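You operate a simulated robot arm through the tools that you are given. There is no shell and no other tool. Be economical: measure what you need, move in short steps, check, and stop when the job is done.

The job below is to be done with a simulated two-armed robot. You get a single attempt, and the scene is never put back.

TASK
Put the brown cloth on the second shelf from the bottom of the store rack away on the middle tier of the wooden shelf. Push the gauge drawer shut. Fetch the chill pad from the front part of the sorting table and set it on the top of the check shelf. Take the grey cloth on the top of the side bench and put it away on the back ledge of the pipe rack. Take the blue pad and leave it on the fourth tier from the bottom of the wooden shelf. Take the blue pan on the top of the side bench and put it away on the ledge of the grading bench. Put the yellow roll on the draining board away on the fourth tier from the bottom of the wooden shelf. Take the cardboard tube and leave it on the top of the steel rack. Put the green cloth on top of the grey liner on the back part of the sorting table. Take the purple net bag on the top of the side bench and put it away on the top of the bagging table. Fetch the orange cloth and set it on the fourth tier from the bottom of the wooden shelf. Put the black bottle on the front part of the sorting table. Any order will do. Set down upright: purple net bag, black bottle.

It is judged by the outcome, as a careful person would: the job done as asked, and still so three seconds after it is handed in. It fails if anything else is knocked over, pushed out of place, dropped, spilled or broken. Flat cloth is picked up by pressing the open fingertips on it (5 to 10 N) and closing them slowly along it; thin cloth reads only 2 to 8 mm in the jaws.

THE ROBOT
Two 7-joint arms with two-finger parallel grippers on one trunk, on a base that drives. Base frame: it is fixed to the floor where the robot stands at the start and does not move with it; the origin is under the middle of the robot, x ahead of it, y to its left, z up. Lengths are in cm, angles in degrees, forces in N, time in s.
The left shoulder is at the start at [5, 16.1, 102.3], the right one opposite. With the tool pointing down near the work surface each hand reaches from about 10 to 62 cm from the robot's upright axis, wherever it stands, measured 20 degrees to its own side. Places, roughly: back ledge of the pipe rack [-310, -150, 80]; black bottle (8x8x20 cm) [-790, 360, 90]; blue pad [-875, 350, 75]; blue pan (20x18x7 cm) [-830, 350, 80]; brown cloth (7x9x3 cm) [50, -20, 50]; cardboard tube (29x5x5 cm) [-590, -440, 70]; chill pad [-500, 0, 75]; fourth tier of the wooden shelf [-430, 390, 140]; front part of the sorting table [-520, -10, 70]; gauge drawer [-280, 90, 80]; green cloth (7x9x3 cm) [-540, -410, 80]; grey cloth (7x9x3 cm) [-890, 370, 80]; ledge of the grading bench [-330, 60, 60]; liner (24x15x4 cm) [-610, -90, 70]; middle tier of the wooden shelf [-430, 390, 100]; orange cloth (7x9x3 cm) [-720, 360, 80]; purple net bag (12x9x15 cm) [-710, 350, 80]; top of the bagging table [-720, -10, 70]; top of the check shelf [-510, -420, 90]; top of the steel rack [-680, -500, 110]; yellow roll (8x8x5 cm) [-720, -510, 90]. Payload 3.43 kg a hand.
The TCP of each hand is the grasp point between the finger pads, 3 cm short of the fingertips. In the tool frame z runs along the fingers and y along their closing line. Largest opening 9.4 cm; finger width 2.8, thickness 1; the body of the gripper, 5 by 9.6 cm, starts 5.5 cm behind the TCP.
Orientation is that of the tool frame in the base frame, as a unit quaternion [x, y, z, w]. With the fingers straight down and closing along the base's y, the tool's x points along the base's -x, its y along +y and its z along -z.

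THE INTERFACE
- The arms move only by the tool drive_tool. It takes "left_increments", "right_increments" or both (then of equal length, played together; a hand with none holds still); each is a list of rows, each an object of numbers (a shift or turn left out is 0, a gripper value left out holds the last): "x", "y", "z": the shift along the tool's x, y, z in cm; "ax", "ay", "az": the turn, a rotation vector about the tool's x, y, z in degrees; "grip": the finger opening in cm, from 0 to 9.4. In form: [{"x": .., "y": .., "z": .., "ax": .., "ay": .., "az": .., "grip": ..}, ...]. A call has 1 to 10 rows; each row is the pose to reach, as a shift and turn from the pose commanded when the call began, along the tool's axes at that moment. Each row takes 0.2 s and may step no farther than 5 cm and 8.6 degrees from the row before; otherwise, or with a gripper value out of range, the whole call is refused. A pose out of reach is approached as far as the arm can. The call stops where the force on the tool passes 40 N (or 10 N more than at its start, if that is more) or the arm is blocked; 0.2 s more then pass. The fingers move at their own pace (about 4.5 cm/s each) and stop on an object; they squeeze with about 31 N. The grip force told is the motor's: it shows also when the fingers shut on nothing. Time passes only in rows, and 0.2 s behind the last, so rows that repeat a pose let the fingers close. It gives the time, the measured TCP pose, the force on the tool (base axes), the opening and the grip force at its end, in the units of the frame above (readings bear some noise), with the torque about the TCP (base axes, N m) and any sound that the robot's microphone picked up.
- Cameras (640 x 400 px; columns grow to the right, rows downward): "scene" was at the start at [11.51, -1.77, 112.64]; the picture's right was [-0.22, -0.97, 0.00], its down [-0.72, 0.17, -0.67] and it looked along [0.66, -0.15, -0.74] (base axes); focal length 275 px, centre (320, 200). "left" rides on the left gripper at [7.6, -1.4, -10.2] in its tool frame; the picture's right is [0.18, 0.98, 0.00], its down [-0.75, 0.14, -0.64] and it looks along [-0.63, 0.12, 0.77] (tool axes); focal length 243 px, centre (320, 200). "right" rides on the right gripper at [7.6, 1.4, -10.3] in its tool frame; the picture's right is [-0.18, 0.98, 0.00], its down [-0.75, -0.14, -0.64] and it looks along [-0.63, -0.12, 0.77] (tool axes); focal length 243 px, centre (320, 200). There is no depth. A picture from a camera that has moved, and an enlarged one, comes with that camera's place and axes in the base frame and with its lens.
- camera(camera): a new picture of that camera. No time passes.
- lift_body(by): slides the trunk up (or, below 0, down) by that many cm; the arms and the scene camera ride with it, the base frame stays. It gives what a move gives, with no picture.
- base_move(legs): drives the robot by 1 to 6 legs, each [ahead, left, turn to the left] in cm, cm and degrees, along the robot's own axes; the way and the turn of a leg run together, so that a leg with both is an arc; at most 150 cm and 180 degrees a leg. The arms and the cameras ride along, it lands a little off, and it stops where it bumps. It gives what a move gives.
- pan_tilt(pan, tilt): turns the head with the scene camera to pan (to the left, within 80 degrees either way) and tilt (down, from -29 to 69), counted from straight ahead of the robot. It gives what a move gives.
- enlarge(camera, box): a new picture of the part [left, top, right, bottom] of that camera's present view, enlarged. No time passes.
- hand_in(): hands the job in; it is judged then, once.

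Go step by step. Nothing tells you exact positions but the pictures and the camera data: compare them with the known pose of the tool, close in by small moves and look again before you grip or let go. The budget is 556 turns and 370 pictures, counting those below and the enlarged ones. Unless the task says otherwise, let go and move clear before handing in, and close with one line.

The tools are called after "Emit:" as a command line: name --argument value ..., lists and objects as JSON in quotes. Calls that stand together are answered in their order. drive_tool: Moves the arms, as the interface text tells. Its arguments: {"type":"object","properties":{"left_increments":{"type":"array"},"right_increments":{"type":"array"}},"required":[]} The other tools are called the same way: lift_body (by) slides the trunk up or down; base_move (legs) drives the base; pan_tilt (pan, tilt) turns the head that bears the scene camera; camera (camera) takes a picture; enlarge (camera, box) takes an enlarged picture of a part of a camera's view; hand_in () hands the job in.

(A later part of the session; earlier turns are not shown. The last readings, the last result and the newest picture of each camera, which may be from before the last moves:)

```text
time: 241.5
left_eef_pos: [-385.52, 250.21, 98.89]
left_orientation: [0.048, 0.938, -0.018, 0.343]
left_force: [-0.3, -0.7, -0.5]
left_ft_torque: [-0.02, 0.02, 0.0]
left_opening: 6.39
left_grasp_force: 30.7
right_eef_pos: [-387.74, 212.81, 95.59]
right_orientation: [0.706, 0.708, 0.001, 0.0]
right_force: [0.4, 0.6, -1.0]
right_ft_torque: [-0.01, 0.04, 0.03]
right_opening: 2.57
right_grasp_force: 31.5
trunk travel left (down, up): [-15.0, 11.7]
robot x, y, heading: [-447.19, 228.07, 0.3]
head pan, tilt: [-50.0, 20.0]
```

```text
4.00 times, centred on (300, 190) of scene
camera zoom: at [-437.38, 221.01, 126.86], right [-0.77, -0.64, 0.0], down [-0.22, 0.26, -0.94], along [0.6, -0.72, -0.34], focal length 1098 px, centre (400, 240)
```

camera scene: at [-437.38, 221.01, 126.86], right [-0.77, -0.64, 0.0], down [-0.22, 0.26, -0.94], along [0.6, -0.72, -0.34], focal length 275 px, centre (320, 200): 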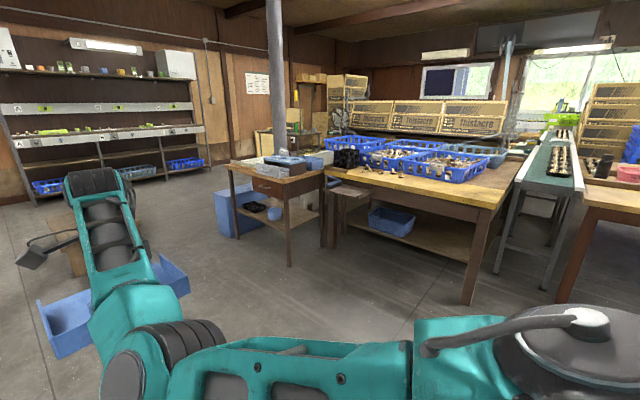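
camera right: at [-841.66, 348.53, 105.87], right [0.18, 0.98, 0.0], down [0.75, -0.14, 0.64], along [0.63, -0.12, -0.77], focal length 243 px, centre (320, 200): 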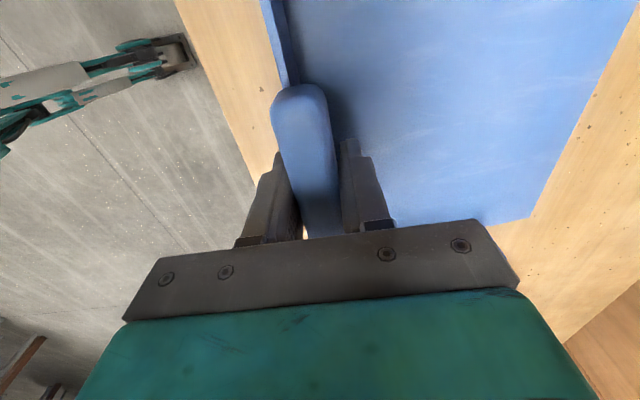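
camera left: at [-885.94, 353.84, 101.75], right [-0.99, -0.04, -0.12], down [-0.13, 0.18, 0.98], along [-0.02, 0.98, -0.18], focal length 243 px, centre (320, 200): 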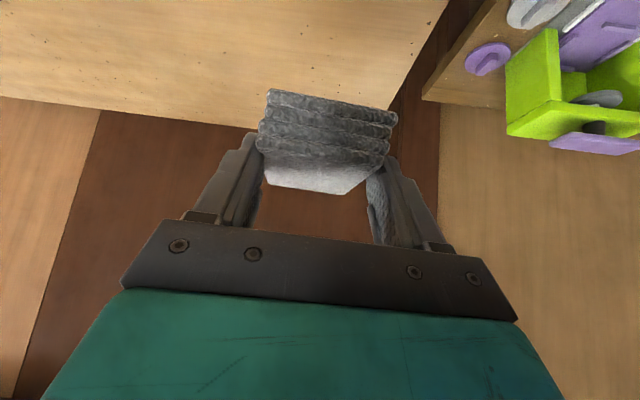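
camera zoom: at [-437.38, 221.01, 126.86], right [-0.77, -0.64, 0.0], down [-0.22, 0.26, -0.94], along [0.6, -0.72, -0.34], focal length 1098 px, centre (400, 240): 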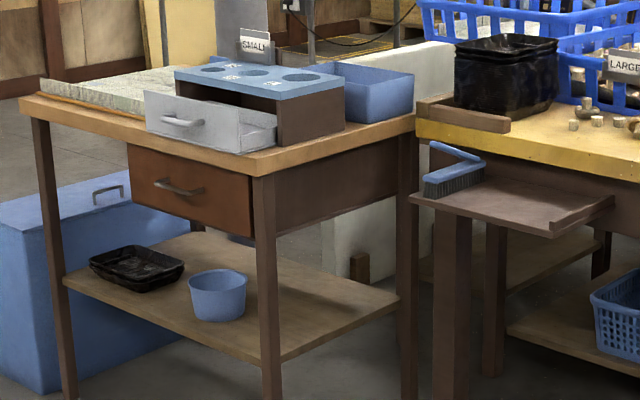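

The gauge's grey drawer stands open toward +y on the small table; the grading bench's ledge holds a brush at one end and has free room beside it. I'll turn to face it and come nearer to measure.

Emit:
base_move --legs '[[0, 0, -90], [0, 100, 0], [50, 0, 0]]'

Emit:
pan_tilt --pan 20 --tilt 30

Emit:
camera --camera "scene"

```text
time: 253.1
left_eef_pos: [-328.03, 113.66, 98.8]
left_orientation: [0.706, 0.62, -0.257, 0.226]
left_force: [-0.1, -0.1, -0.6]
left_ft_torque: [0.01, 0.0, 0.04]
left_opening: 6.41
left_grasp_force: 31.1
right_eef_pos: [-365.64, 116.99, 95.66]
right_orientation: [1.0, -0.014, 0.0, 0.0]
right_force: [0.8, 0.1, -1.4]
right_ft_torque: [0.03, -0.01, 0.01]
right_opening: 2.56
right_grasp_force: 31.0
trunk travel left (down, up): [-15.0, 11.7]
robot x, y, heading: [-348.35, 176.2, -91.9]
head pan, tilt: [-50.0, 20.0]
```

```text
time: 254.5
left_eef_pos: [-328.23, 113.62, 98.86]
left_orientation: [0.706, 0.62, -0.258, 0.225]
left_force: [0.5, 0.0, -0.1]
left_ft_torque: [0.01, 0.02, -0.02]
left_opening: 6.38
left_grasp_force: 31.0
right_eef_pos: [-365.61, 117.12, 95.55]
right_orientation: [1.0, -0.014, 0.0, 0.001]
right_force: [0.1, 0.2, -1.0]
right_ft_torque: [0.06, 0.02, -0.01]
right_opening: 2.58
right_grasp_force: 31.2
trunk travel left (down, up): [-15.0, 11.7]
robot x, y, heading: [-348.14, 175.88, -91.6]
head pan, tilt: [20.0, 30.0]
```

```text
285 pictures are left
camera scene: at [-345.93, 163.38, 125.26], right [-0.95, -0.31, 0.0], down [-0.16, 0.47, -0.87], along [0.27, -0.82, -0.5], focal length 275 px, centre (320, 200)
```

scene: 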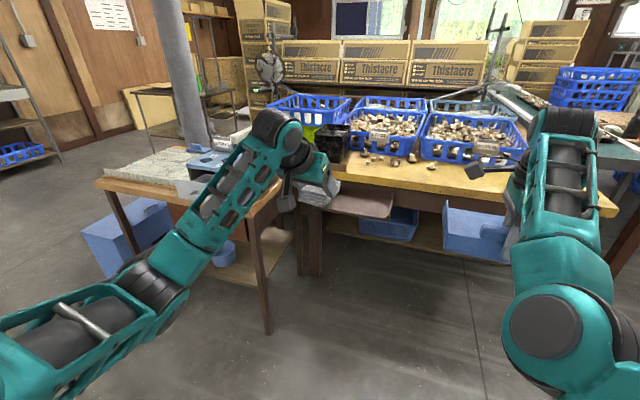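

Emit:
camera --camera "left"

Emit:
enlarge --camera "scene" --box '[240, 140, 440, 300]'

```text
284 pictures are left
camera left: at [-327.92, 126.21, 101.78], right [0.99, 0.01, -0.12], down [0.12, -0.18, 0.98], along [-0.01, -0.98, -0.18], focal length 243 px, centre (320, 200)
```

left: 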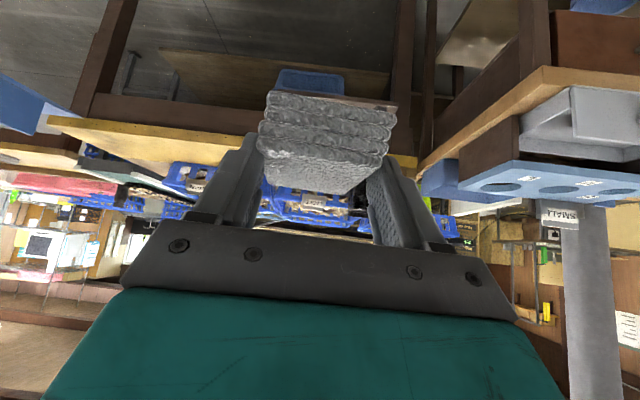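

```text
2.50 times, centred on (340, 220) of scene
camera zoom: at [-345.93, 163.38, 125.26], right [-0.95, -0.31, 0.0], down [-0.16, 0.47, -0.87], along [0.27, -0.82, -0.5], focal length 686 px, centre (270, 150)
```

zoom: 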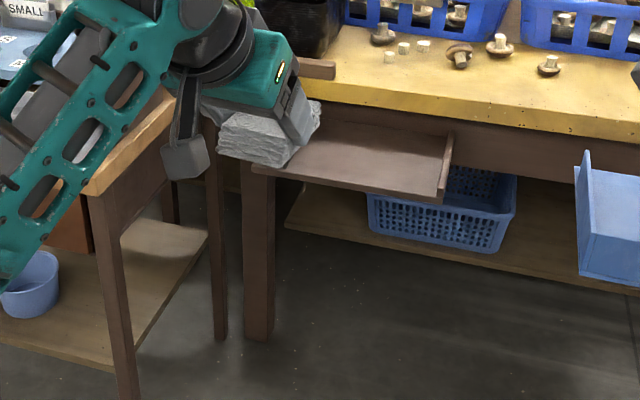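

The ledge's floor is at z≈64, spanning x≈-345..-314, y≈49..69, with the brush at x≈-314..-320; the pan should go centred at x≈-332.5 with its wall at y≈68.5. I'll move the left hand up and out of the way and bring the right hand to my centreline.

Emit:
drive_tool --left_increments '[{"x": -0.4, "y": 2, "z": -3.8}, {"x": -0.8, "y": 4, "z": -7.6}, {"x": -1.2, "y": 6.5, "z": -11.4}, {"x": -1.6, "y": 8.5, "z": -15.2}, {"x": -2, "y": 10.5, "z": -19}, {"x": -2.3, "y": 13, "z": -22.8}, {"x": -2.65, "y": 15, "z": -26.5}]' --right_increments '[{"x": 0}, {"x": 3}, {"x": 6}, {"x": 9}, {"x": 12}, {"x": 15}, {"x": 18}]'

Emit:
base_move --legs '[[0, 0, 1.6]]'

Emit:
pan_tilt --pan 0 --tilt 40

Emit:
camera --camera "scene"

```text
time: 256.1
left_eef_pos: [-311.11, 126.85, 120.62]
left_orientation: [0.706, 0.62, -0.258, 0.224]
left_force: [1.5, -0.3, 0.0]
left_ft_torque: [0.0, 0.02, 0.0]
left_opening: 6.41
left_grasp_force: 30.7
right_eef_pos: [-347.62, 116.7, 95.77]
right_orientation: [1.0, -0.016, 0.001, 0.002]
right_force: [0.5, 0.3, -0.5]
right_ft_torque: [0.07, -0.01, -0.02]
right_opening: 2.57
right_grasp_force: 31.4
trunk travel left (down, up): [-15.0, 11.7]
robot x, y, heading: [-348.79, 176.22, -91.5]
head pan, tilt: [20.0, 30.0]
```

```text
time: 256.9
left_eef_pos: [-309.9, 127.78, 120.81]
left_orientation: [0.698, 0.629, -0.255, 0.228]
left_force: [0.0, -0.4, -0.2]
left_ft_torque: [0.04, 0.01, 0.04]
left_opening: 6.4
left_grasp_force: 30.9
right_eef_pos: [-345.89, 116.59, 95.64]
right_orientation: [1.0, -0.002, 0.0, 0.001]
right_force: [0.4, 0.0, -1.3]
right_ft_torque: [0.05, 0.04, -0.01]
right_opening: 2.56
right_grasp_force: 31.0
trunk travel left (down, up): [-15.0, 11.7]
robot x, y, heading: [-348.73, 175.95, -90.1]
head pan, tilt: [20.0, 30.0]
```

```text
time: 257.7
left_eef_pos: [-309.77, 127.66, 120.61]
left_orientation: [0.698, 0.629, -0.255, 0.229]
left_force: [-0.3, -0.4, -1.0]
left_ft_torque: [-0.01, 0.01, 0.02]
left_opening: 6.42
left_grasp_force: 30.8
right_eef_pos: [-346.01, 116.53, 95.5]
right_orientation: [1.0, -0.001, 0.001, 0.0]
right_force: [-0.6, 0.4, -1.4]
right_ft_torque: [0.08, 0.02, -0.01]
right_opening: 2.58
right_grasp_force: 31.3
trunk travel left (down, up): [-15.0, 11.7]
robot x, y, heading: [-348.38, 175.86, -90.0]
head pan, tilt: [0.0, 40.0]
```

```text
282 pictures are left
camera scene: at [-348.65, 163.47, 123.72], right [-1.0, 0.0, 0.0], down [0.0, 0.64, -0.77], along [0.0, -0.77, -0.64], focal length 275 px, centre (320, 200)
```

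scene: 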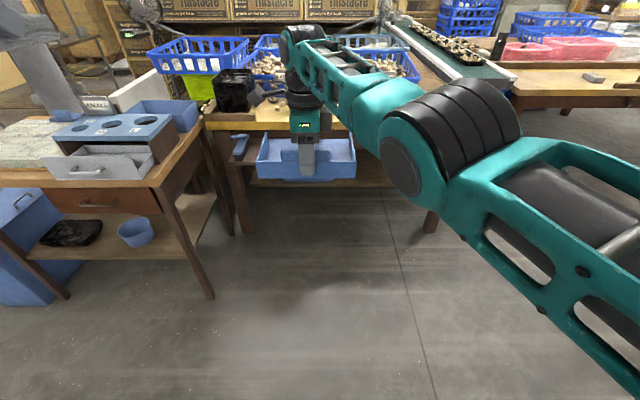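

Emit:
base_move --legs '[[0, 9, 0], [40, 0, 0]]'

Emit:
drive_tool --right_increments '[{"x": 2.3}, {"x": 4.5}]'

Emit:
camera --camera "scene"

Emit:
camera --camera "right"

```text
time: 260.9
left_eef_pos: [-300.84, 87.61, 120.65]
left_orientation: [0.697, 0.63, -0.254, 0.229]
left_force: [0.4, 0.7, -0.3]
left_ft_torque: [-0.03, 0.01, -0.02]
left_opening: 6.41
left_grasp_force: 31.1
right_eef_pos: [-336.85, 76.47, 95.4]
right_orientation: [1.0, 0.001, 0.0, 0.001]
right_force: [-0.1, -0.4, -1.1]
right_ft_torque: [0.05, 0.04, 0.0]
right_opening: 2.59
right_grasp_force: 30.7
trunk travel left (down, up): [-15.0, 11.7]
robot x, y, heading: [-339.45, 135.72, -89.9]
head pan, tilt: [0.0, 40.0]
```

```text
time: 261.5
left_eef_pos: [-300.88, 87.69, 120.65]
left_orientation: [0.697, 0.63, -0.254, 0.229]
left_force: [-0.1, -0.1, -0.2]
left_ft_torque: [0.0, 0.0, -0.01]
left_opening: 6.43
left_grasp_force: 30.3
right_eef_pos: [-335.89, 77.56, 95.59]
right_orientation: [1.0, 0.0, 0.0, 0.0]
right_force: [0.3, 0.3, -1.2]
right_ft_torque: [0.06, 0.03, -0.02]
right_opening: 2.58
right_grasp_force: 31.4
right hand out of reach, approached as far as the arm can: row 1, 2
trunk travel left (down, up): [-15.0, 11.7]
robot x, y, heading: [-339.45, 136.16, -90.0]
head pan, tilt: [0.0, 40.0]
```

```text
281 pictures are left
camera scene: at [-339.67, 123.3, 123.72], right [-1.0, 0.0, 0.0], down [0.0, 0.64, -0.77], along [0.0, -0.77, -0.64], focal length 275 px, centre (320, 200)
```

scene: 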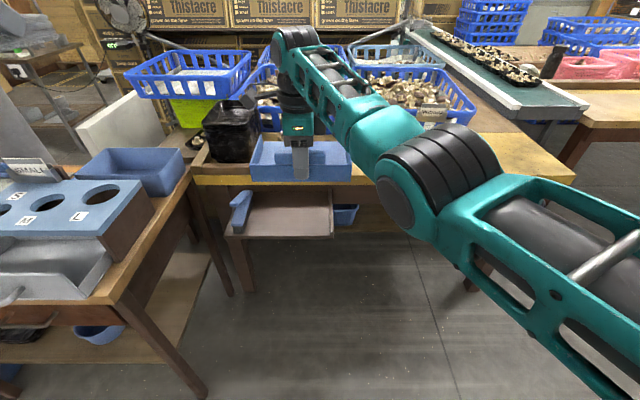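

```text
280 pictures are left
camera right: at [-328.31, 76.26, 105.77], right [-0.18, -0.98, 0.0], down [-0.75, 0.14, 0.64], along [-0.63, 0.12, -0.77], focal length 243 px, centre (320, 200)
```

right: 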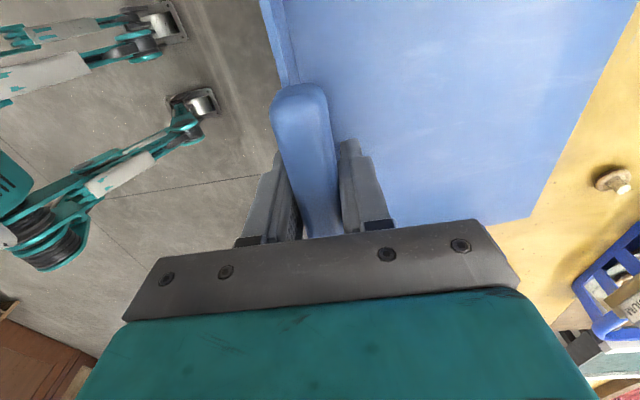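

The ledge shows clearly: x≈-343.5..-311.4, y≈46..66.5, brush up to x≈-317. I'll shift the base left 5.5 cm, go forward 12 and lower the trunk.

Emit:
base_move --legs '[[0, 5.5, 0], [12, 0, 0]]'

Emit:
lift_body --by -10

Emit:
camera --camera "scene"

```text
time: 263.3
left_eef_pos: [-295.23, 75.81, 120.64]
left_orientation: [0.696, 0.631, -0.254, 0.229]
left_force: [-0.3, 0.2, -1.4]
left_ft_torque: [0.01, 0.0, 0.04]
left_opening: 6.43
left_grasp_force: 30.6
right_eef_pos: [-330.31, 65.72, 95.53]
right_orientation: [1.0, 0.001, 0.001, 0.0]
right_force: [0.4, -0.5, -1.8]
right_ft_torque: [0.06, 0.0, 0.01]
right_opening: 2.6
right_grasp_force: 30.8
trunk travel left (down, up): [-15.0, 11.7]
robot x, y, heading: [-334.17, 123.88, -90.0]
head pan, tilt: [0.0, 40.0]
```

```text
time: 264.6
left_eef_pos: [-295.18, 75.77, 110.73]
left_orientation: [0.696, 0.63, -0.255, 0.229]
left_force: [0.1, 0.6, -0.1]
left_ft_torque: [0.01, -0.02, -0.01]
left_opening: 6.42
left_grasp_force: 31.8
right_eef_pos: [-330.36, 65.7, 85.59]
right_orientation: [1.0, 0.002, 0.001, 0.001]
right_force: [0.1, 0.2, -1.5]
right_ft_torque: [0.05, 0.02, 0.0]
right_opening: 2.58
right_grasp_force: 30.6
trunk travel left (down, up): [-5.0, 21.7]
robot x, y, heading: [-334.0, 123.52, -90.0]
head pan, tilt: [0.0, 40.0]
```

```text
279 pictures are left
camera scene: at [-334.12, 111.39, 113.73], right [-1.0, 0.0, 0.0], down [0.0, 0.64, -0.77], along [0.0, -0.77, -0.64], focal length 275 px, centre (320, 200)
```

scene: 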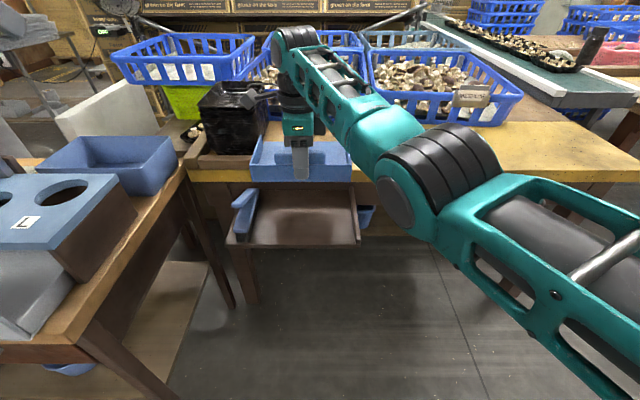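

The bench top's front edge (y≈50.5) overhangs the ledge's back, so I'll back off 4 cm, lower the pan in front of it, then slide it in.

Emit:
base_move --legs '[[-4, 0, 0]]'

Emit:
drive_tool --right_increments '[{"z": 4}, {"z": 8}, {"z": 12}, {"z": 14.5}]'

Emit:
camera --camera "scene"

Emit:
camera --camera "right"

```text
time: 265.5
left_eef_pos: [-295.27, 79.82, 110.68]
left_orientation: [0.696, 0.631, -0.254, 0.229]
left_force: [0.5, 0.1, 0.2]
left_ft_torque: [0.02, -0.01, 0.01]
left_opening: 6.4
left_grasp_force: 30.7
right_eef_pos: [-330.18, 69.57, 85.61]
right_orientation: [1.0, 0.001, 0.0, 0.001]
right_force: [0.2, 0.4, -1.9]
right_ft_torque: [0.05, 0.0, 0.01]
right_opening: 2.57
right_grasp_force: 31.3
trunk travel left (down, up): [-5.0, 21.7]
robot x, y, heading: [-334.09, 127.69, -89.7]
head pan, tilt: [0.0, 40.0]
```

```text
time: 266.5
left_eef_pos: [-295.17, 79.71, 110.74]
left_orientation: [0.696, 0.631, -0.254, 0.23]
left_force: [0.1, 0.7, -0.3]
left_ft_torque: [0.05, -0.05, 0.0]
left_opening: 6.41
left_grasp_force: 31.3
right_eef_pos: [-331.42, 69.64, 71.04]
right_orientation: [1.0, 0.001, 0.001, 0.0]
right_force: [-0.3, -0.6, -1.5]
right_ft_torque: [0.07, 0.04, 0.01]
right_opening: 2.55
right_grasp_force: 31.4
right hand out of reach, approached as far as the arm can: row 4
trunk travel left (down, up): [-5.0, 21.7]
robot x, y, heading: [-334.02, 127.75, -89.9]
head pan, tilt: [0.0, 40.0]
```

```text
278 pictures are left
camera scene: at [-334.15, 115.29, 113.71], right [-1.0, 0.0, 0.0], down [0.0, 0.64, -0.77], along [0.0, -0.77, -0.64], focal length 275 px, centre (320, 200)
```

scene: 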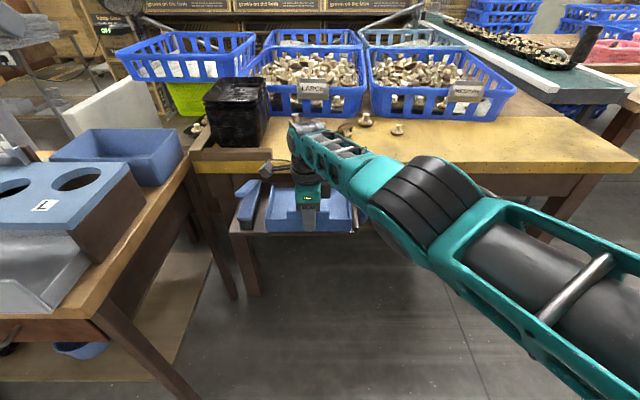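

```text
277 pictures are left
camera right: at [-323.95, 68.29, 81.24], right [-0.18, -0.98, 0.0], down [-0.75, 0.14, 0.64], along [-0.63, 0.12, -0.77], focal length 243 px, centre (320, 200)
```

right: 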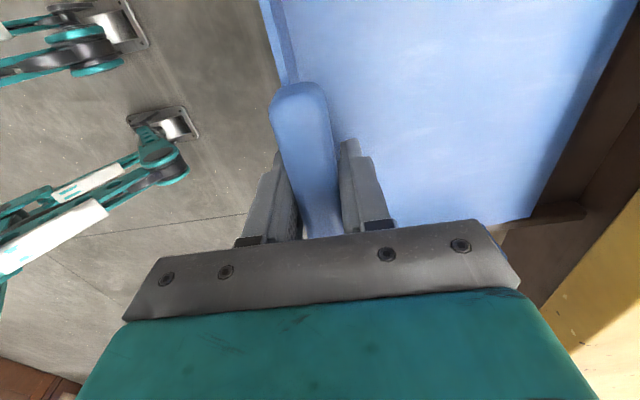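

Emit:
enlarge --camera "scene" --box '[200, 160, 400, 270]'

```text
3.20 times, centred on (300, 215) of scene
camera zoom: at [-334.15, 115.29, 113.71], right [-1.0, 0.0, 0.0], down [0.0, 0.64, -0.77], along [0.0, -0.77, -0.64], focal length 879 px, centre (384, 152)
```

zoom: 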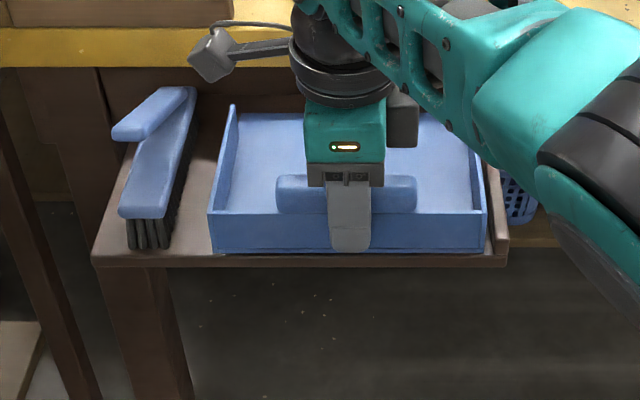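

I'll shift 1.2 cm toward the brush to clear the rim, lower by the trunk, and then move forward.

Emit:
base_move --legs '[[0, 1.2, 0]]'

Emit:
lift_body --by -1.6

Emit:
enlarge --camera "scene" --box '[200, 160, 400, 270]'

```text
time: 267.2
left_eef_pos: [-293.97, 79.82, 110.81]
left_orientation: [0.696, 0.631, -0.255, 0.228]
left_force: [0.4, -0.2, 0.1]
left_ft_torque: [0.04, 0.03, -0.01]
left_opening: 6.4
left_grasp_force: 31.3
right_eef_pos: [-330.3, 69.81, 71.08]
right_orientation: [1.0, 0.001, -0.001, 0.0]
right_force: [0.2, 0.4, -1.7]
right_ft_torque: [0.07, 0.01, 0.01]
right_opening: 2.55
right_grasp_force: 31.1
trunk travel left (down, up): [-5.0, 21.7]
robot x, y, heading: [-332.81, 127.98, -90.1]
head pan, tilt: [0.0, 40.0]
```

```text
time: 267.9
left_eef_pos: [-294.02, 79.73, 109.14]
left_orientation: [0.696, 0.631, -0.254, 0.229]
left_force: [0.0, 0.3, -0.2]
left_ft_torque: [0.02, -0.01, 0.01]
left_opening: 6.41
left_grasp_force: 31.1
right_eef_pos: [-330.36, 69.68, 69.49]
right_orientation: [1.0, 0.001, 0.0, 0.0]
right_force: [0.2, -0.1, -0.9]
right_ft_torque: [0.07, -0.01, 0.01]
right_opening: 2.58
right_grasp_force: 31.3
trunk travel left (down, up): [-3.4, 23.3]
robot x, y, heading: [-332.58, 127.62, -89.8]
head pan, tilt: [0.0, 40.0]
```

```text
3.20 times, centred on (300, 215) of scene
camera zoom: at [-332.93, 115.34, 112.12], right [-1.0, 0.0, 0.0], down [0.0, 0.64, -0.77], along [0.0, -0.77, -0.64], focal length 879 px, centre (384, 152)
```

zoom: 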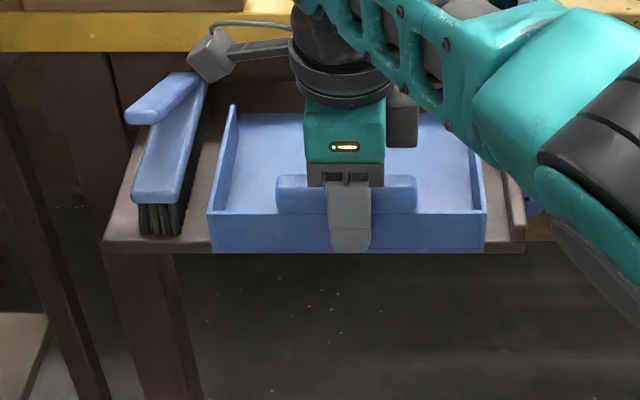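

Emit:
base_move --legs '[[3.2, 0, 0]]'

Emit:
lift_body --by -0.8

Emit:
enlarge --camera "scene" --box '[200, 160, 400, 270]'

Emit:
camera --camera "right"

```text
time: 268.7
left_eef_pos: [-294.05, 76.64, 108.99]
left_orientation: [0.696, 0.631, -0.254, 0.229]
left_force: [0.7, -0.2, -0.9]
left_ft_torque: [-0.02, 0.0, 0.0]
left_opening: 6.39
left_grasp_force: 31.7
right_eef_pos: [-330.22, 66.61, 69.42]
right_orientation: [1.0, 0.001, 0.0, 0.0]
right_force: [-0.8, -0.8, -1.4]
right_ft_torque: [0.09, -0.04, -0.02]
right_opening: 2.58
right_grasp_force: 31.2
trunk travel left (down, up): [-3.4, 23.3]
robot x, y, heading: [-333.35, 124.74, -89.8]
head pan, tilt: [0.0, 40.0]
```

```text
time: 269.3
left_eef_pos: [-294.01, 76.69, 108.31]
left_orientation: [0.696, 0.631, -0.254, 0.229]
left_force: [-0.4, -0.7, -0.1]
left_ft_torque: [0.01, -0.04, 0.02]
left_opening: 6.46
left_grasp_force: 31.1
right_eef_pos: [-330.27, 66.48, 68.66]
right_orientation: [1.0, 0.001, 0.0, 0.0]
right_force: [-0.3, -0.1, -1.1]
right_ft_torque: [0.06, 0.04, 0.04]
right_opening: 2.58
right_grasp_force: 31.4
trunk travel left (down, up): [-2.6, 24.1]
robot x, y, heading: [-332.67, 124.8, -90.1]
head pan, tilt: [0.0, 40.0]
```

```text
3.20 times, centred on (300, 215) of scene
camera zoom: at [-332.93, 112.18, 111.32], right [-1.0, 0.0, 0.0], down [0.0, 0.64, -0.77], along [0.0, -0.77, -0.64], focal length 879 px, centre (384, 152)
```

zoom: 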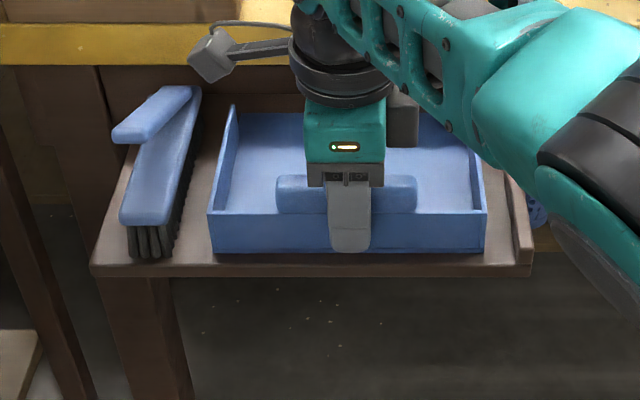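

```text
273 pictures are left
camera right: at [-322.7, 65.19, 78.89], right [-0.18, -0.98, 0.0], down [-0.75, 0.14, 0.64], along [-0.63, 0.12, -0.77], focal length 243 px, centre (320, 200)
```

right: 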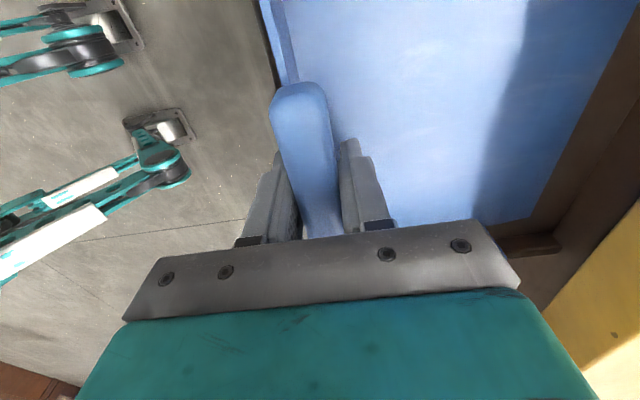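

The pan is wholly within the ledge. I'll lower in small steps until it bears.

Emit:
lift_body --by -0.5

Emit:
lift_body --by -0.4

Emit:
enlarge --camera "scene" --box '[200, 160, 400, 270]'

```text
time: 269.8
left_eef_pos: [-294.12, 76.73, 108.04]
left_orientation: [0.696, 0.63, -0.256, 0.23]
left_force: [-0.9, 0.6, -0.6]
left_ft_torque: [0.0, -0.01, 0.02]
left_opening: 6.43
left_grasp_force: 30.8
right_eef_pos: [-330.18, 66.47, 68.68]
right_orientation: [1.0, 0.002, 0.001, 0.004]
right_force: [-3.1, 3.9, 19.5]
right_ft_torque: [0.29, -0.13, -0.01]
right_opening: 2.59
right_grasp_force: 30.9
trunk travel left (down, up): [-2.1, 24.6]
robot x, y, heading: [-332.2, 124.97, -89.7]
head pan, tilt: [0.0, 40.0]
```

```text
time: 270.4
left_eef_pos: [-294.06, 76.91, 107.64]
left_orientation: [0.696, 0.631, -0.255, 0.231]
left_force: [-0.8, 0.1, -0.5]
left_ft_torque: [-0.03, -0.02, -0.01]
left_opening: 6.39
left_grasp_force: 30.9
right_eef_pos: [-330.18, 66.48, 68.15]
right_orientation: [1.0, 0.002, 0.001, 0.003]
right_force: [-2.6, 3.4, 29.1]
right_ft_torque: [0.24, -0.05, -0.02]
right_opening: 2.6
right_grasp_force: 30.7
trunk travel left (down, up): [-1.7, 25.0]
robot x, y, heading: [-332.49, 124.54, -89.9]
head pan, tilt: [0.0, 40.0]
```

```text
3.20 times, centred on (300, 215) of scene
camera zoom: at [-332.94, 112.42, 110.47], right [-1.0, 0.0, 0.0], down [0.0, 0.64, -0.77], along [0.0, -0.77, -0.64], focal length 879 px, centre (384, 152)
```

zoom: 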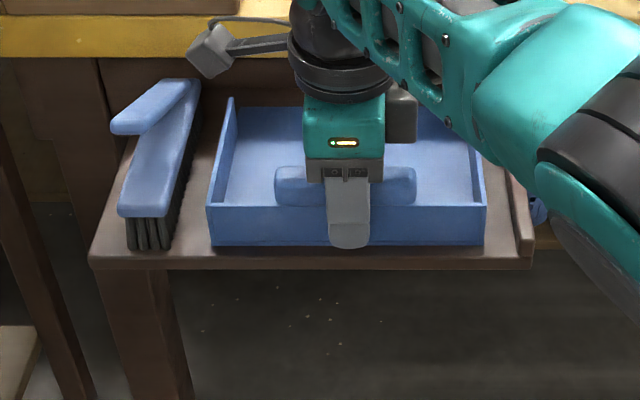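

It bears on the ledge. I'll relieve a little, open, and lift away.

Emit:
lift_body --by 0.4

Emit:
drive_tool --right_increments '[{"grip": 3}, {"grip": 4}, {"grip": 5}, {"grip": 5.5}, {"grip": 5.5}, {"z": -3, "grip": 5.5}, {"z": -7, "grip": 5.5}, {"z": -11, "grip": 5.5}]'

Emit:
camera --camera "scene"

```text
time: 270.9
left_eef_pos: [-294.08, 76.74, 107.85]
left_orientation: [0.696, 0.63, -0.255, 0.23]
left_force: [0.1, -0.2, -0.8]
left_ft_torque: [0.05, -0.01, 0.01]
left_opening: 6.39
left_grasp_force: 30.6
right_eef_pos: [-330.21, 66.6, 68.19]
right_orientation: [1.0, 0.0, 0.001, 0.001]
right_force: [3.4, -4.8, 13.0]
right_ft_torque: [-0.06, -0.22, -0.02]
right_opening: 2.59
right_grasp_force: 31.0
trunk travel left (down, up): [-2.1, 24.6]
robot x, y, heading: [-332.65, 124.97, -89.9]
head pan, tilt: [0.0, 40.0]
```

```text
time: 272.7
left_eef_pos: [-294.1, 76.65, 107.81]
left_orientation: [0.697, 0.63, -0.254, 0.228]
left_force: [-0.3, 0.8, 0.0]
left_ft_torque: [0.01, 0.0, -0.02]
left_opening: 6.42
left_grasp_force: 31.2
right_eef_pos: [-330.25, 66.68, 79.21]
right_orientation: [1.0, 0.001, 0.0, 0.0]
right_force: [-0.2, -0.9, -0.5]
right_ft_torque: [0.02, -0.02, -0.02]
right_opening: 5.53
right_grasp_force: 0.0
trunk travel left (down, up): [-2.1, 24.6]
robot x, y, heading: [-332.59, 124.5, -89.9]
head pan, tilt: [0.0, 40.0]
```

```text
271 pictures are left
camera scene: at [-332.92, 112.19, 110.82], right [-1.0, 0.0, 0.0], down [0.0, 0.64, -0.77], along [0.0, -0.77, -0.64], focal length 275 px, centre (320, 200)
```

scene: 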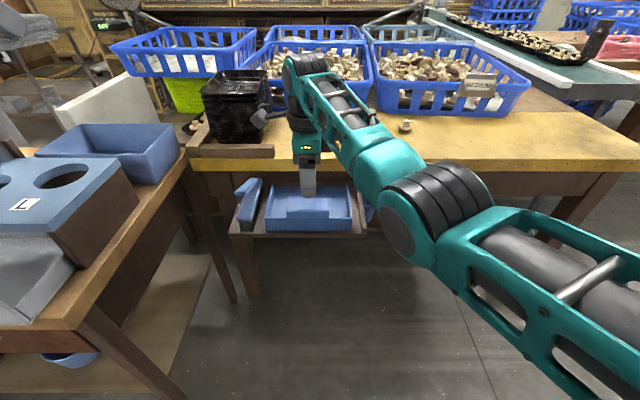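

The pan sits on the ledge. I'll raise the trunk, back off, and then deal with the gauge drawer.

Emit:
lift_body --by 12

Emit:
base_move --legs '[[-50, 0, 0]]'

Emit:
pan_tilt --pan 35 --tilt 35

Emit:
camera --camera "scene"

```text
time: 274.2
left_eef_pos: [-294.15, 76.59, 119.76]
left_orientation: [0.697, 0.631, -0.253, 0.228]
left_force: [0.4, 0.1, -0.8]
left_ft_torque: [0.02, -0.04, 0.01]
left_opening: 6.39
left_grasp_force: 31.2
right_eef_pos: [-330.4, 66.54, 91.12]
right_orientation: [1.0, 0.001, 0.0, -0.001]
right_force: [-0.3, -0.9, -0.6]
right_ft_torque: [-0.01, 0.0, -0.01]
right_opening: 5.5
right_grasp_force: 0.1
trunk travel left (down, up): [-14.1, 12.6]
robot x, y, heading: [-332.92, 124.79, -89.6]
head pan, tilt: [0.0, 40.0]
```

```text
time: 277.1
left_eef_pos: [-293.96, 126.4, 119.85]
left_orientation: [0.694, 0.633, -0.253, 0.231]
left_force: [0.0, 0.5, -0.4]
left_ft_torque: [0.0, -0.01, -0.01]
left_opening: 6.42
left_grasp_force: 31.4
right_eef_pos: [-330.21, 116.18, 91.13]
right_orientation: [1.0, 0.004, 0.0, 0.0]
right_force: [0.1, 0.7, 0.4]
right_ft_torque: [0.03, 0.01, 0.01]
right_opening: 5.51
right_grasp_force: 0.1
trunk travel left (down, up): [-14.1, 12.6]
robot x, y, heading: [-333.1, 174.43, -89.5]
head pan, tilt: [0.0, 40.0]
```

```text
time: 278.1
left_eef_pos: [-294.0, 126.39, 119.75]
left_orientation: [0.694, 0.633, -0.254, 0.23]
left_force: [-0.8, -0.1, -0.4]
left_ft_torque: [0.06, 0.0, -0.01]
left_opening: 6.42
left_grasp_force: 31.1
right_eef_pos: [-330.24, 116.14, 91.28]
right_orientation: [1.0, 0.004, 0.0, 0.0]
right_force: [0.5, 0.3, -0.1]
right_ft_torque: [-0.02, 0.0, -0.02]
right_opening: 5.48
right_grasp_force: 0.1
trunk travel left (down, up): [-14.1, 12.6]
robot x, y, heading: [-332.73, 174.06, -89.3]
head pan, tilt: [35.0, 35.0]
```

```text
270 pictures are left
camera scene: at [-328.02, 163.02, 123.58], right [-0.82, -0.58, 0.0], down [-0.33, 0.47, -0.82], along [0.47, -0.67, -0.57], focal length 275 px, centre (320, 200)
```

scene: 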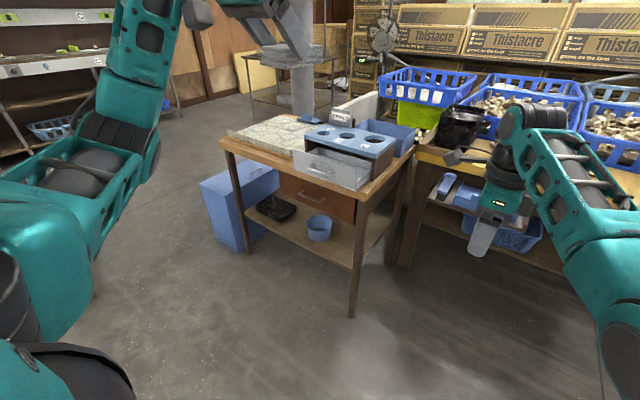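

Emit:
enlarge --camera "scene" --box '[220, 90, 430, 230]'

```text
2.86 times, centred on (325, 160) of scene
camera zoom: at [-328.02, 163.02, 123.58], right [-0.82, -0.58, 0.0], down [-0.33, 0.47, -0.82], along [0.47, -0.67, -0.57], focal length 784 px, centre (306, 314)
```

zoom: 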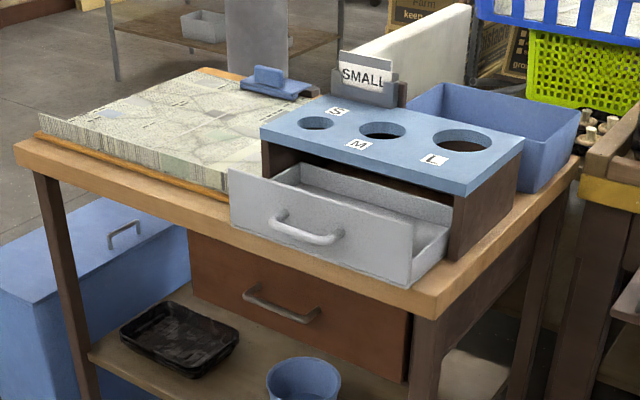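

The drawer's face is at y≈95.5 (gauge body front ≈87.3), its handle centred at x≈-282, z≈79.5. I'll line up the closed right hand with the handle and push with the base.

Emit:
base_move --legs '[[0, 47.5, -0.6]]'

Emit:
drive_tool --right_increments '[{"z": 3, "grip": 3}, {"z": 6, "grip": 0}, {"z": 9.5, "grip": 0}, {"z": 9.5, "grip": 0}]'

Emit:
pan_tilt --pan 0 --tilt 45

Emit:
camera --camera "scene"

Emit:
camera --camera "right"

```text
time: 280.9
left_eef_pos: [-246.97, 126.16, 119.74]
left_orientation: [0.697, 0.63, -0.255, 0.228]
left_force: [-0.5, 0.2, -0.7]
left_ft_torque: [0.02, -0.02, 0.01]
left_opening: 6.41
left_grasp_force: 31.2
right_eef_pos: [-283.36, 116.34, 91.19]
right_orientation: [1.0, 0.0, 0.0, 0.001]
right_force: [0.7, -0.8, 0.0]
right_ft_torque: [0.0, 0.0, 0.0]
right_opening: 5.49
right_grasp_force: 0.1
trunk travel left (down, up): [-14.1, 12.6]
robot x, y, heading: [-285.73, 174.32, -90.1]
head pan, tilt: [35.0, 35.0]
```

```text
time: 281.9
left_eef_pos: [-247.05, 126.26, 119.82]
left_orientation: [0.697, 0.631, -0.254, 0.229]
left_force: [1.0, -0.3, 0.0]
left_ft_torque: [0.01, 0.0, 0.0]
left_opening: 6.4
left_grasp_force: 31.3
right_eef_pos: [-283.31, 116.38, 81.74]
right_orientation: [1.0, 0.0, 0.0, 0.0]
right_force: [-0.3, -0.1, 0.8]
right_ft_torque: [0.02, 0.04, 0.03]
right_opening: 0.0
right_grasp_force: 27.1
trunk travel left (down, up): [-14.1, 12.6]
robot x, y, heading: [-285.54, 174.08, -90.1]
head pan, tilt: [35.0, 35.0]
```

```text
time: 282.9
left_eef_pos: [-247.02, 126.16, 119.88]
left_orientation: [0.697, 0.63, -0.254, 0.229]
left_force: [0.0, -0.1, -0.3]
left_ft_torque: [0.01, 0.01, 0.01]
left_opening: 6.41
left_grasp_force: 31.2
right_eef_pos: [-283.38, 116.35, 81.69]
right_orientation: [1.0, 0.001, 0.0, 0.0]
right_force: [-0.7, -0.1, 0.2]
right_ft_torque: [0.01, 0.02, 0.03]
right_opening: 0.0
right_grasp_force: 30.6
trunk travel left (down, up): [-14.1, 12.6]
robot x, y, heading: [-285.93, 174.13, -89.9]
head pan, tilt: [0.0, 45.0]
```

```text
268 pictures are left
camera scene: at [-285.89, 162.22, 122.1], right [-1.0, 0.0, 0.0], down [0.0, 0.71, -0.71], along [0.0, -0.71, -0.71], focal length 275 px, centre (320, 200)
```

scene: 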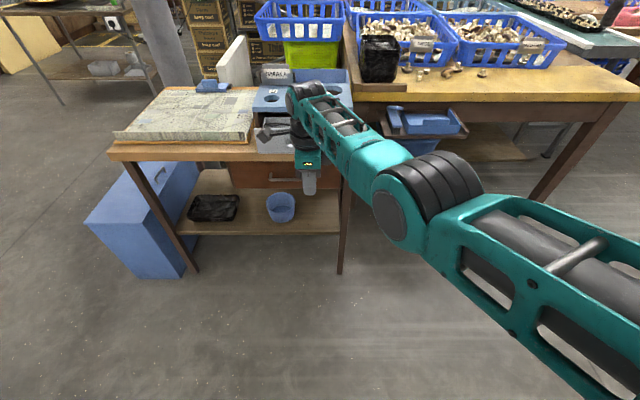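

```text
267 pictures are left
camera right: at [-275.79, 114.89, 91.92], right [-0.18, -0.98, 0.0], down [-0.75, 0.14, 0.64], along [-0.63, 0.12, -0.77], focal length 243 px, centre (320, 200)
```

right: 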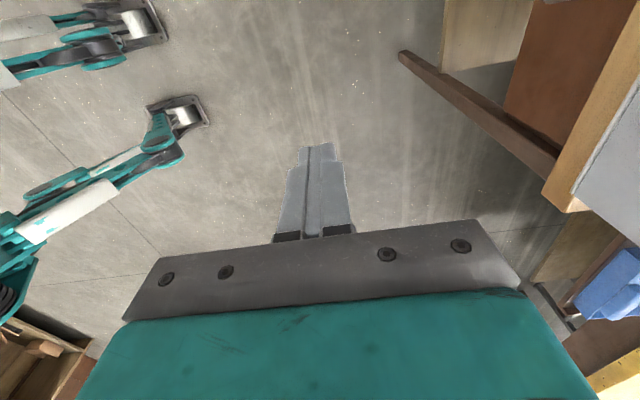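

Emit:
base_move --legs '[[15, 0, 0]]'

Emit:
pan_tilt --pan 0 --tilt 55

Emit:
enlarge --camera "scene" --box '[200, 90, 400, 230]'

Emit:
camera --camera "right"

```text
time: 284.3
left_eef_pos: [-247.05, 111.17, 119.79]
left_orientation: [0.697, 0.631, -0.254, 0.229]
left_force: [-1.2, -0.5, -0.2]
left_ft_torque: [0.03, 0.01, -0.05]
left_opening: 6.39
left_grasp_force: 30.4
right_eef_pos: [-283.5, 101.3, 81.83]
right_orientation: [1.0, 0.001, 0.0, 0.0]
right_force: [0.1, -0.4, -0.9]
right_ft_torque: [0.02, 0.0, -0.02]
right_opening: 0.0
right_grasp_force: 31.3
trunk travel left (down, up): [-14.1, 12.6]
robot x, y, heading: [-285.59, 159.03, -90.3]
head pan, tilt: [0.0, 45.0]
```

```text
time: 285.0
left_eef_pos: [-247.04, 111.26, 119.9]
left_orientation: [0.697, 0.63, -0.254, 0.229]
left_force: [-0.4, 0.2, -2.1]
left_ft_torque: [0.03, -0.01, -0.02]
left_opening: 6.4
left_grasp_force: 31.2
right_eef_pos: [-283.43, 101.36, 81.84]
right_orientation: [1.0, 0.0, 0.0, 0.0]
right_force: [0.1, -0.7, 0.3]
right_ft_torque: [0.0, -0.07, -0.01]
right_opening: 0.02
right_grasp_force: 30.7
trunk travel left (down, up): [-14.1, 12.6]
robot x, y, heading: [-285.99, 159.71, -90.1]
head pan, tilt: [0.0, 55.0]
```

```text
2.86 times, centred on (300, 160) of scene
camera zoom: at [-285.91, 148.19, 120.76], right [-1.0, 0.0, 0.0], down [0.0, 0.82, -0.57], along [0.0, -0.57, -0.82], focal length 784 px, centre (377, 314)
```

zoom: 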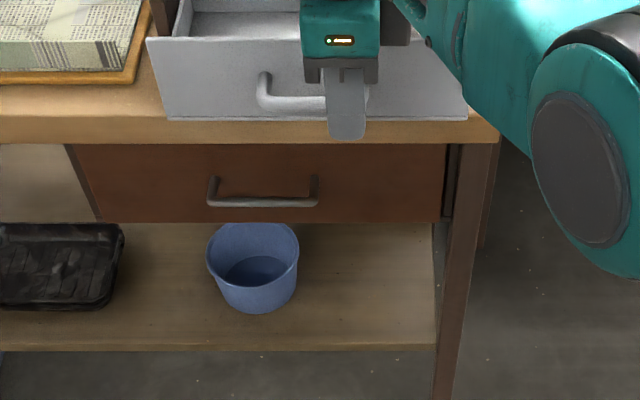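

```text
265 pictures are left
camera right: at [-275.85, 99.93, 91.91], right [-0.18, -0.98, 0.0], down [-0.75, 0.14, 0.64], along [-0.63, 0.12, -0.77], focal length 243 px, centre (320, 200)
```

right: 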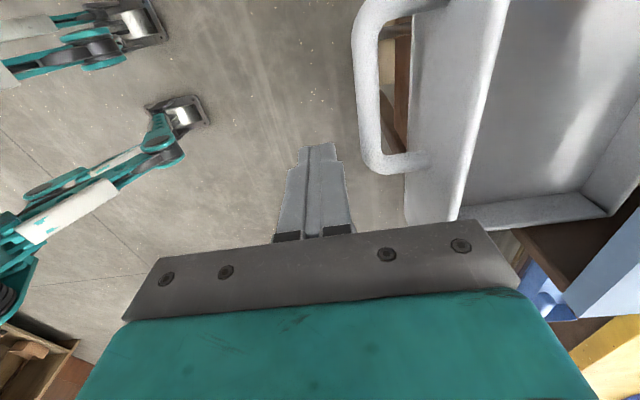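

I'll shift 2.7 cm left onto the handle's middle, then push with the arm in small steps.

Emit:
base_move --legs '[[0, 2.7, 0]]'

Emit:
drive_tool --right_increments '[{"y": 1.5}, {"y": 3}, {"y": 4.5}, {"y": 6}]'

Emit:
enlarge --camera "scene" --box '[200, 60, 400, 200]'

```text
time: 285.9
left_eef_pos: [-244.35, 111.23, 119.66]
left_orientation: [0.697, 0.63, -0.255, 0.228]
left_force: [-0.3, 0.2, -1.3]
left_ft_torque: [0.01, 0.01, -0.03]
left_opening: 6.46
left_grasp_force: 30.6
right_eef_pos: [-280.71, 101.32, 81.77]
right_orientation: [1.0, 0.001, 0.001, 0.001]
right_force: [-0.1, 0.4, -0.4]
right_ft_torque: [0.05, 0.03, 0.0]
right_opening: 0.01
right_grasp_force: 31.1
trunk travel left (down, up): [-14.1, 12.6]
robot x, y, heading: [-282.91, 159.15, -89.8]
head pan, tilt: [0.0, 55.0]
```

```text
time: 286.9
left_eef_pos: [-244.38, 111.18, 119.82]
left_orientation: [0.697, 0.63, -0.254, 0.227]
left_force: [1.1, -0.3, -1.0]
left_ft_torque: [0.06, -0.02, 0.0]
left_opening: 6.41
left_grasp_force: 31.3
right_eef_pos: [-281.22, 100.84, 81.79]
right_orientation: [1.0, 0.0, 0.0, 0.001]
right_force: [-0.8, 0.4, 0.7]
right_ft_torque: [0.03, -0.03, -0.02]
right_opening: 0.0
right_grasp_force: 30.9
right hand out of reach, approached as far as the arm can: row 1, 2, 3, 4
trunk travel left (down, up): [-14.1, 12.6]
robot x, y, heading: [-283.12, 159.31, -89.9]
head pan, tilt: [0.0, 55.0]
```

```text
2.86 times, centred on (300, 130) of scene
camera zoom: at [-283.24, 148.19, 120.75], right [-1.0, 0.0, 0.0], down [0.0, 0.82, -0.57], along [0.0, -0.57, -0.82], focal length 784 px, centre (377, 400)
```

zoom: 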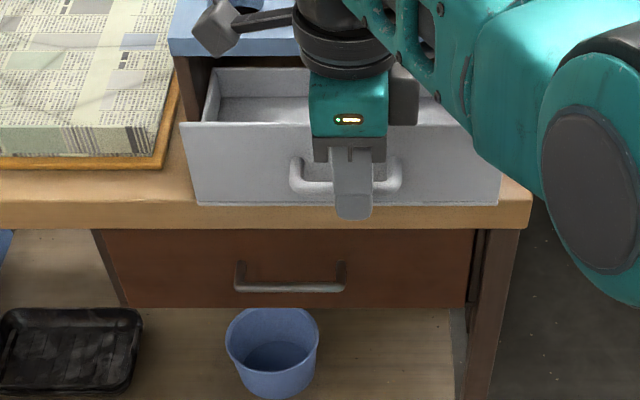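

The arm is at its reach, so I'll push with the base in small legs.

Emit:
base_move --legs '[[6, 0, 0]]'

Emit:
enlarge --camera "scene" --box '[200, 60, 400, 200]'

```text
time: 287.8
left_eef_pos: [-244.47, 105.16, 119.8]
left_orientation: [0.697, 0.631, -0.254, 0.229]
left_force: [0.2, -0.6, -0.2]
left_ft_torque: [0.03, 0.03, -0.04]
left_opening: 6.42
left_grasp_force: 31.0
right_eef_pos: [-281.21, 94.7, 81.74]
right_orientation: [1.0, 0.0, 0.0, 0.001]
right_force: [-0.2, -0.8, -0.3]
right_ft_torque: [0.05, 0.01, 0.01]
right_opening: 0.0
right_grasp_force: 31.8
trunk travel left (down, up): [-14.1, 12.6]
robot x, y, heading: [-283.05, 153.73, -90.1]
head pan, tilt: [0.0, 55.0]
```

```text
2.86 times, centred on (300, 130) of scene
camera zoom: at [-283.24, 142.1, 120.74], right [-1.0, 0.0, 0.0], down [0.0, 0.82, -0.57], along [0.0, -0.57, -0.82], focal length 784 px, centre (377, 400)
```

zoom: 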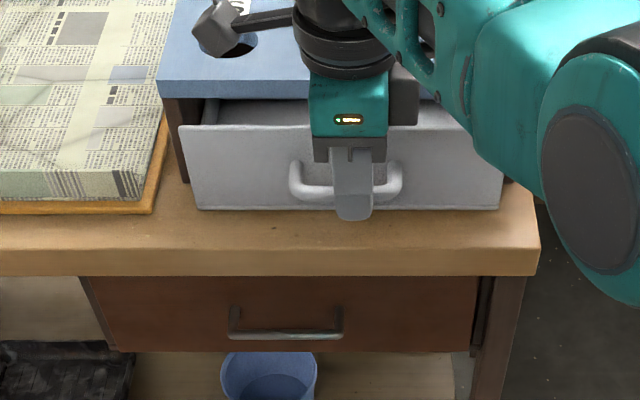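

Emit:
base_move --legs '[[3, 0, 0]]'

Emit:
enlarge --camera "scene" --box '[200, 60, 400, 200]'

```text
time: 288.7
left_eef_pos: [-244.45, 102.14, 119.75]
left_orientation: [0.697, 0.631, -0.254, 0.229]
left_force: [-0.6, -1.1, -0.3]
left_ft_torque: [0.0, -0.01, -0.04]
left_opening: 6.38
left_grasp_force: 31.2
right_eef_pos: [-281.24, 91.68, 81.68]
right_orientation: [1.0, 0.0, 0.0, 0.001]
right_force: [-0.1, 0.0, 0.9]
right_ft_torque: [0.01, -0.03, 0.02]
right_opening: 0.0
right_grasp_force: 30.5
trunk travel left (down, up): [-14.1, 12.6]
robot x, y, heading: [-283.22, 150.57, -89.9]
head pan, tilt: [0.0, 55.0]
```

```text
2.86 times, centred on (300, 130) of scene
camera zoom: at [-283.24, 139.11, 120.74], right [-1.0, 0.0, 0.0], down [0.0, 0.82, -0.57], along [0.0, -0.57, -0.82], focal length 784 px, centre (377, 400)
```

zoom: 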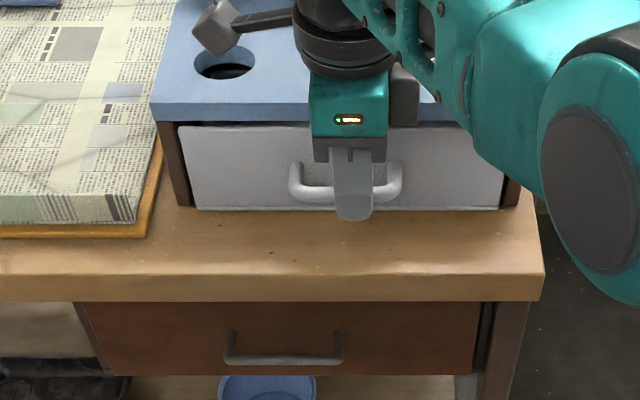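

Almost shut. I'll press on in small steps until I feel resistance.

Emit:
base_move --legs '[[0.8, 0, 0]]'

Emit:
base_move --legs '[[0.7, 0, 0]]'

Emit:
enlarge --camera "scene" --box '[200, 60, 400, 200]'

```text
time: 289.4
left_eef_pos: [-244.46, 101.5, 119.85]
left_orientation: [0.697, 0.631, -0.254, 0.229]
left_force: [-0.2, 0.2, -0.1]
left_ft_torque: [0.02, -0.03, 0.0]
left_opening: 6.42
left_grasp_force: 30.9
right_eef_pos: [-281.26, 90.99, 81.78]
right_orientation: [1.0, 0.0, 0.0, 0.001]
right_force: [-0.4, 4.1, 0.0]
right_ft_torque: [0.11, 0.01, 0.08]
right_opening: 0.0
right_grasp_force: 31.2
trunk travel left (down, up): [-14.1, 12.6]
robot x, y, heading: [-283.11, 149.49, -90.0]
head pan, tilt: [0.0, 55.0]
```

```text
time: 290.1
left_eef_pos: [-244.51, 101.02, 119.93]
left_orientation: [0.696, 0.63, -0.255, 0.23]
left_force: [0.9, -0.5, -1.1]
left_ft_torque: [0.01, 0.02, -0.01]
left_opening: 6.4
left_grasp_force: 31.1
right_eef_pos: [-281.29, 90.88, 81.79]
right_orientation: [1.0, 0.002, 0.0, -0.007]
right_force: [-3.3, 35.1, 4.5]
right_ft_torque: [0.9, 0.03, 0.3]
right_opening: 0.0
right_grasp_force: 30.8
trunk travel left (down, up): [-14.1, 12.6]
robot x, y, heading: [-282.91, 148.75, -89.7]
head pan, tilt: [0.0, 55.0]
```

```text
2.86 times, centred on (300, 130) of scene
camera zoom: at [-283.27, 138.01, 120.79], right [-1.0, 0.0, 0.0], down [0.0, 0.82, -0.58], along [0.0, -0.58, -0.82], focal length 784 px, centre (377, 400)
```

zoom: 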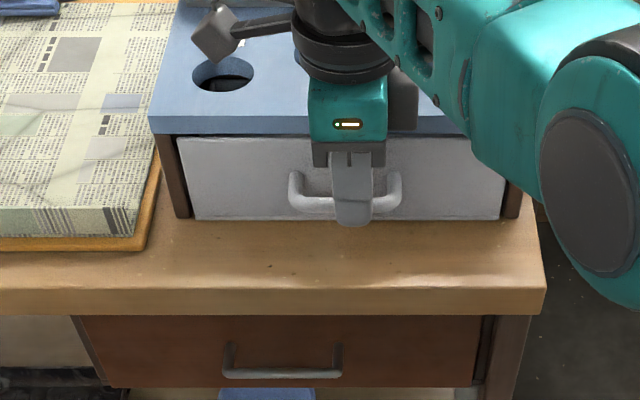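

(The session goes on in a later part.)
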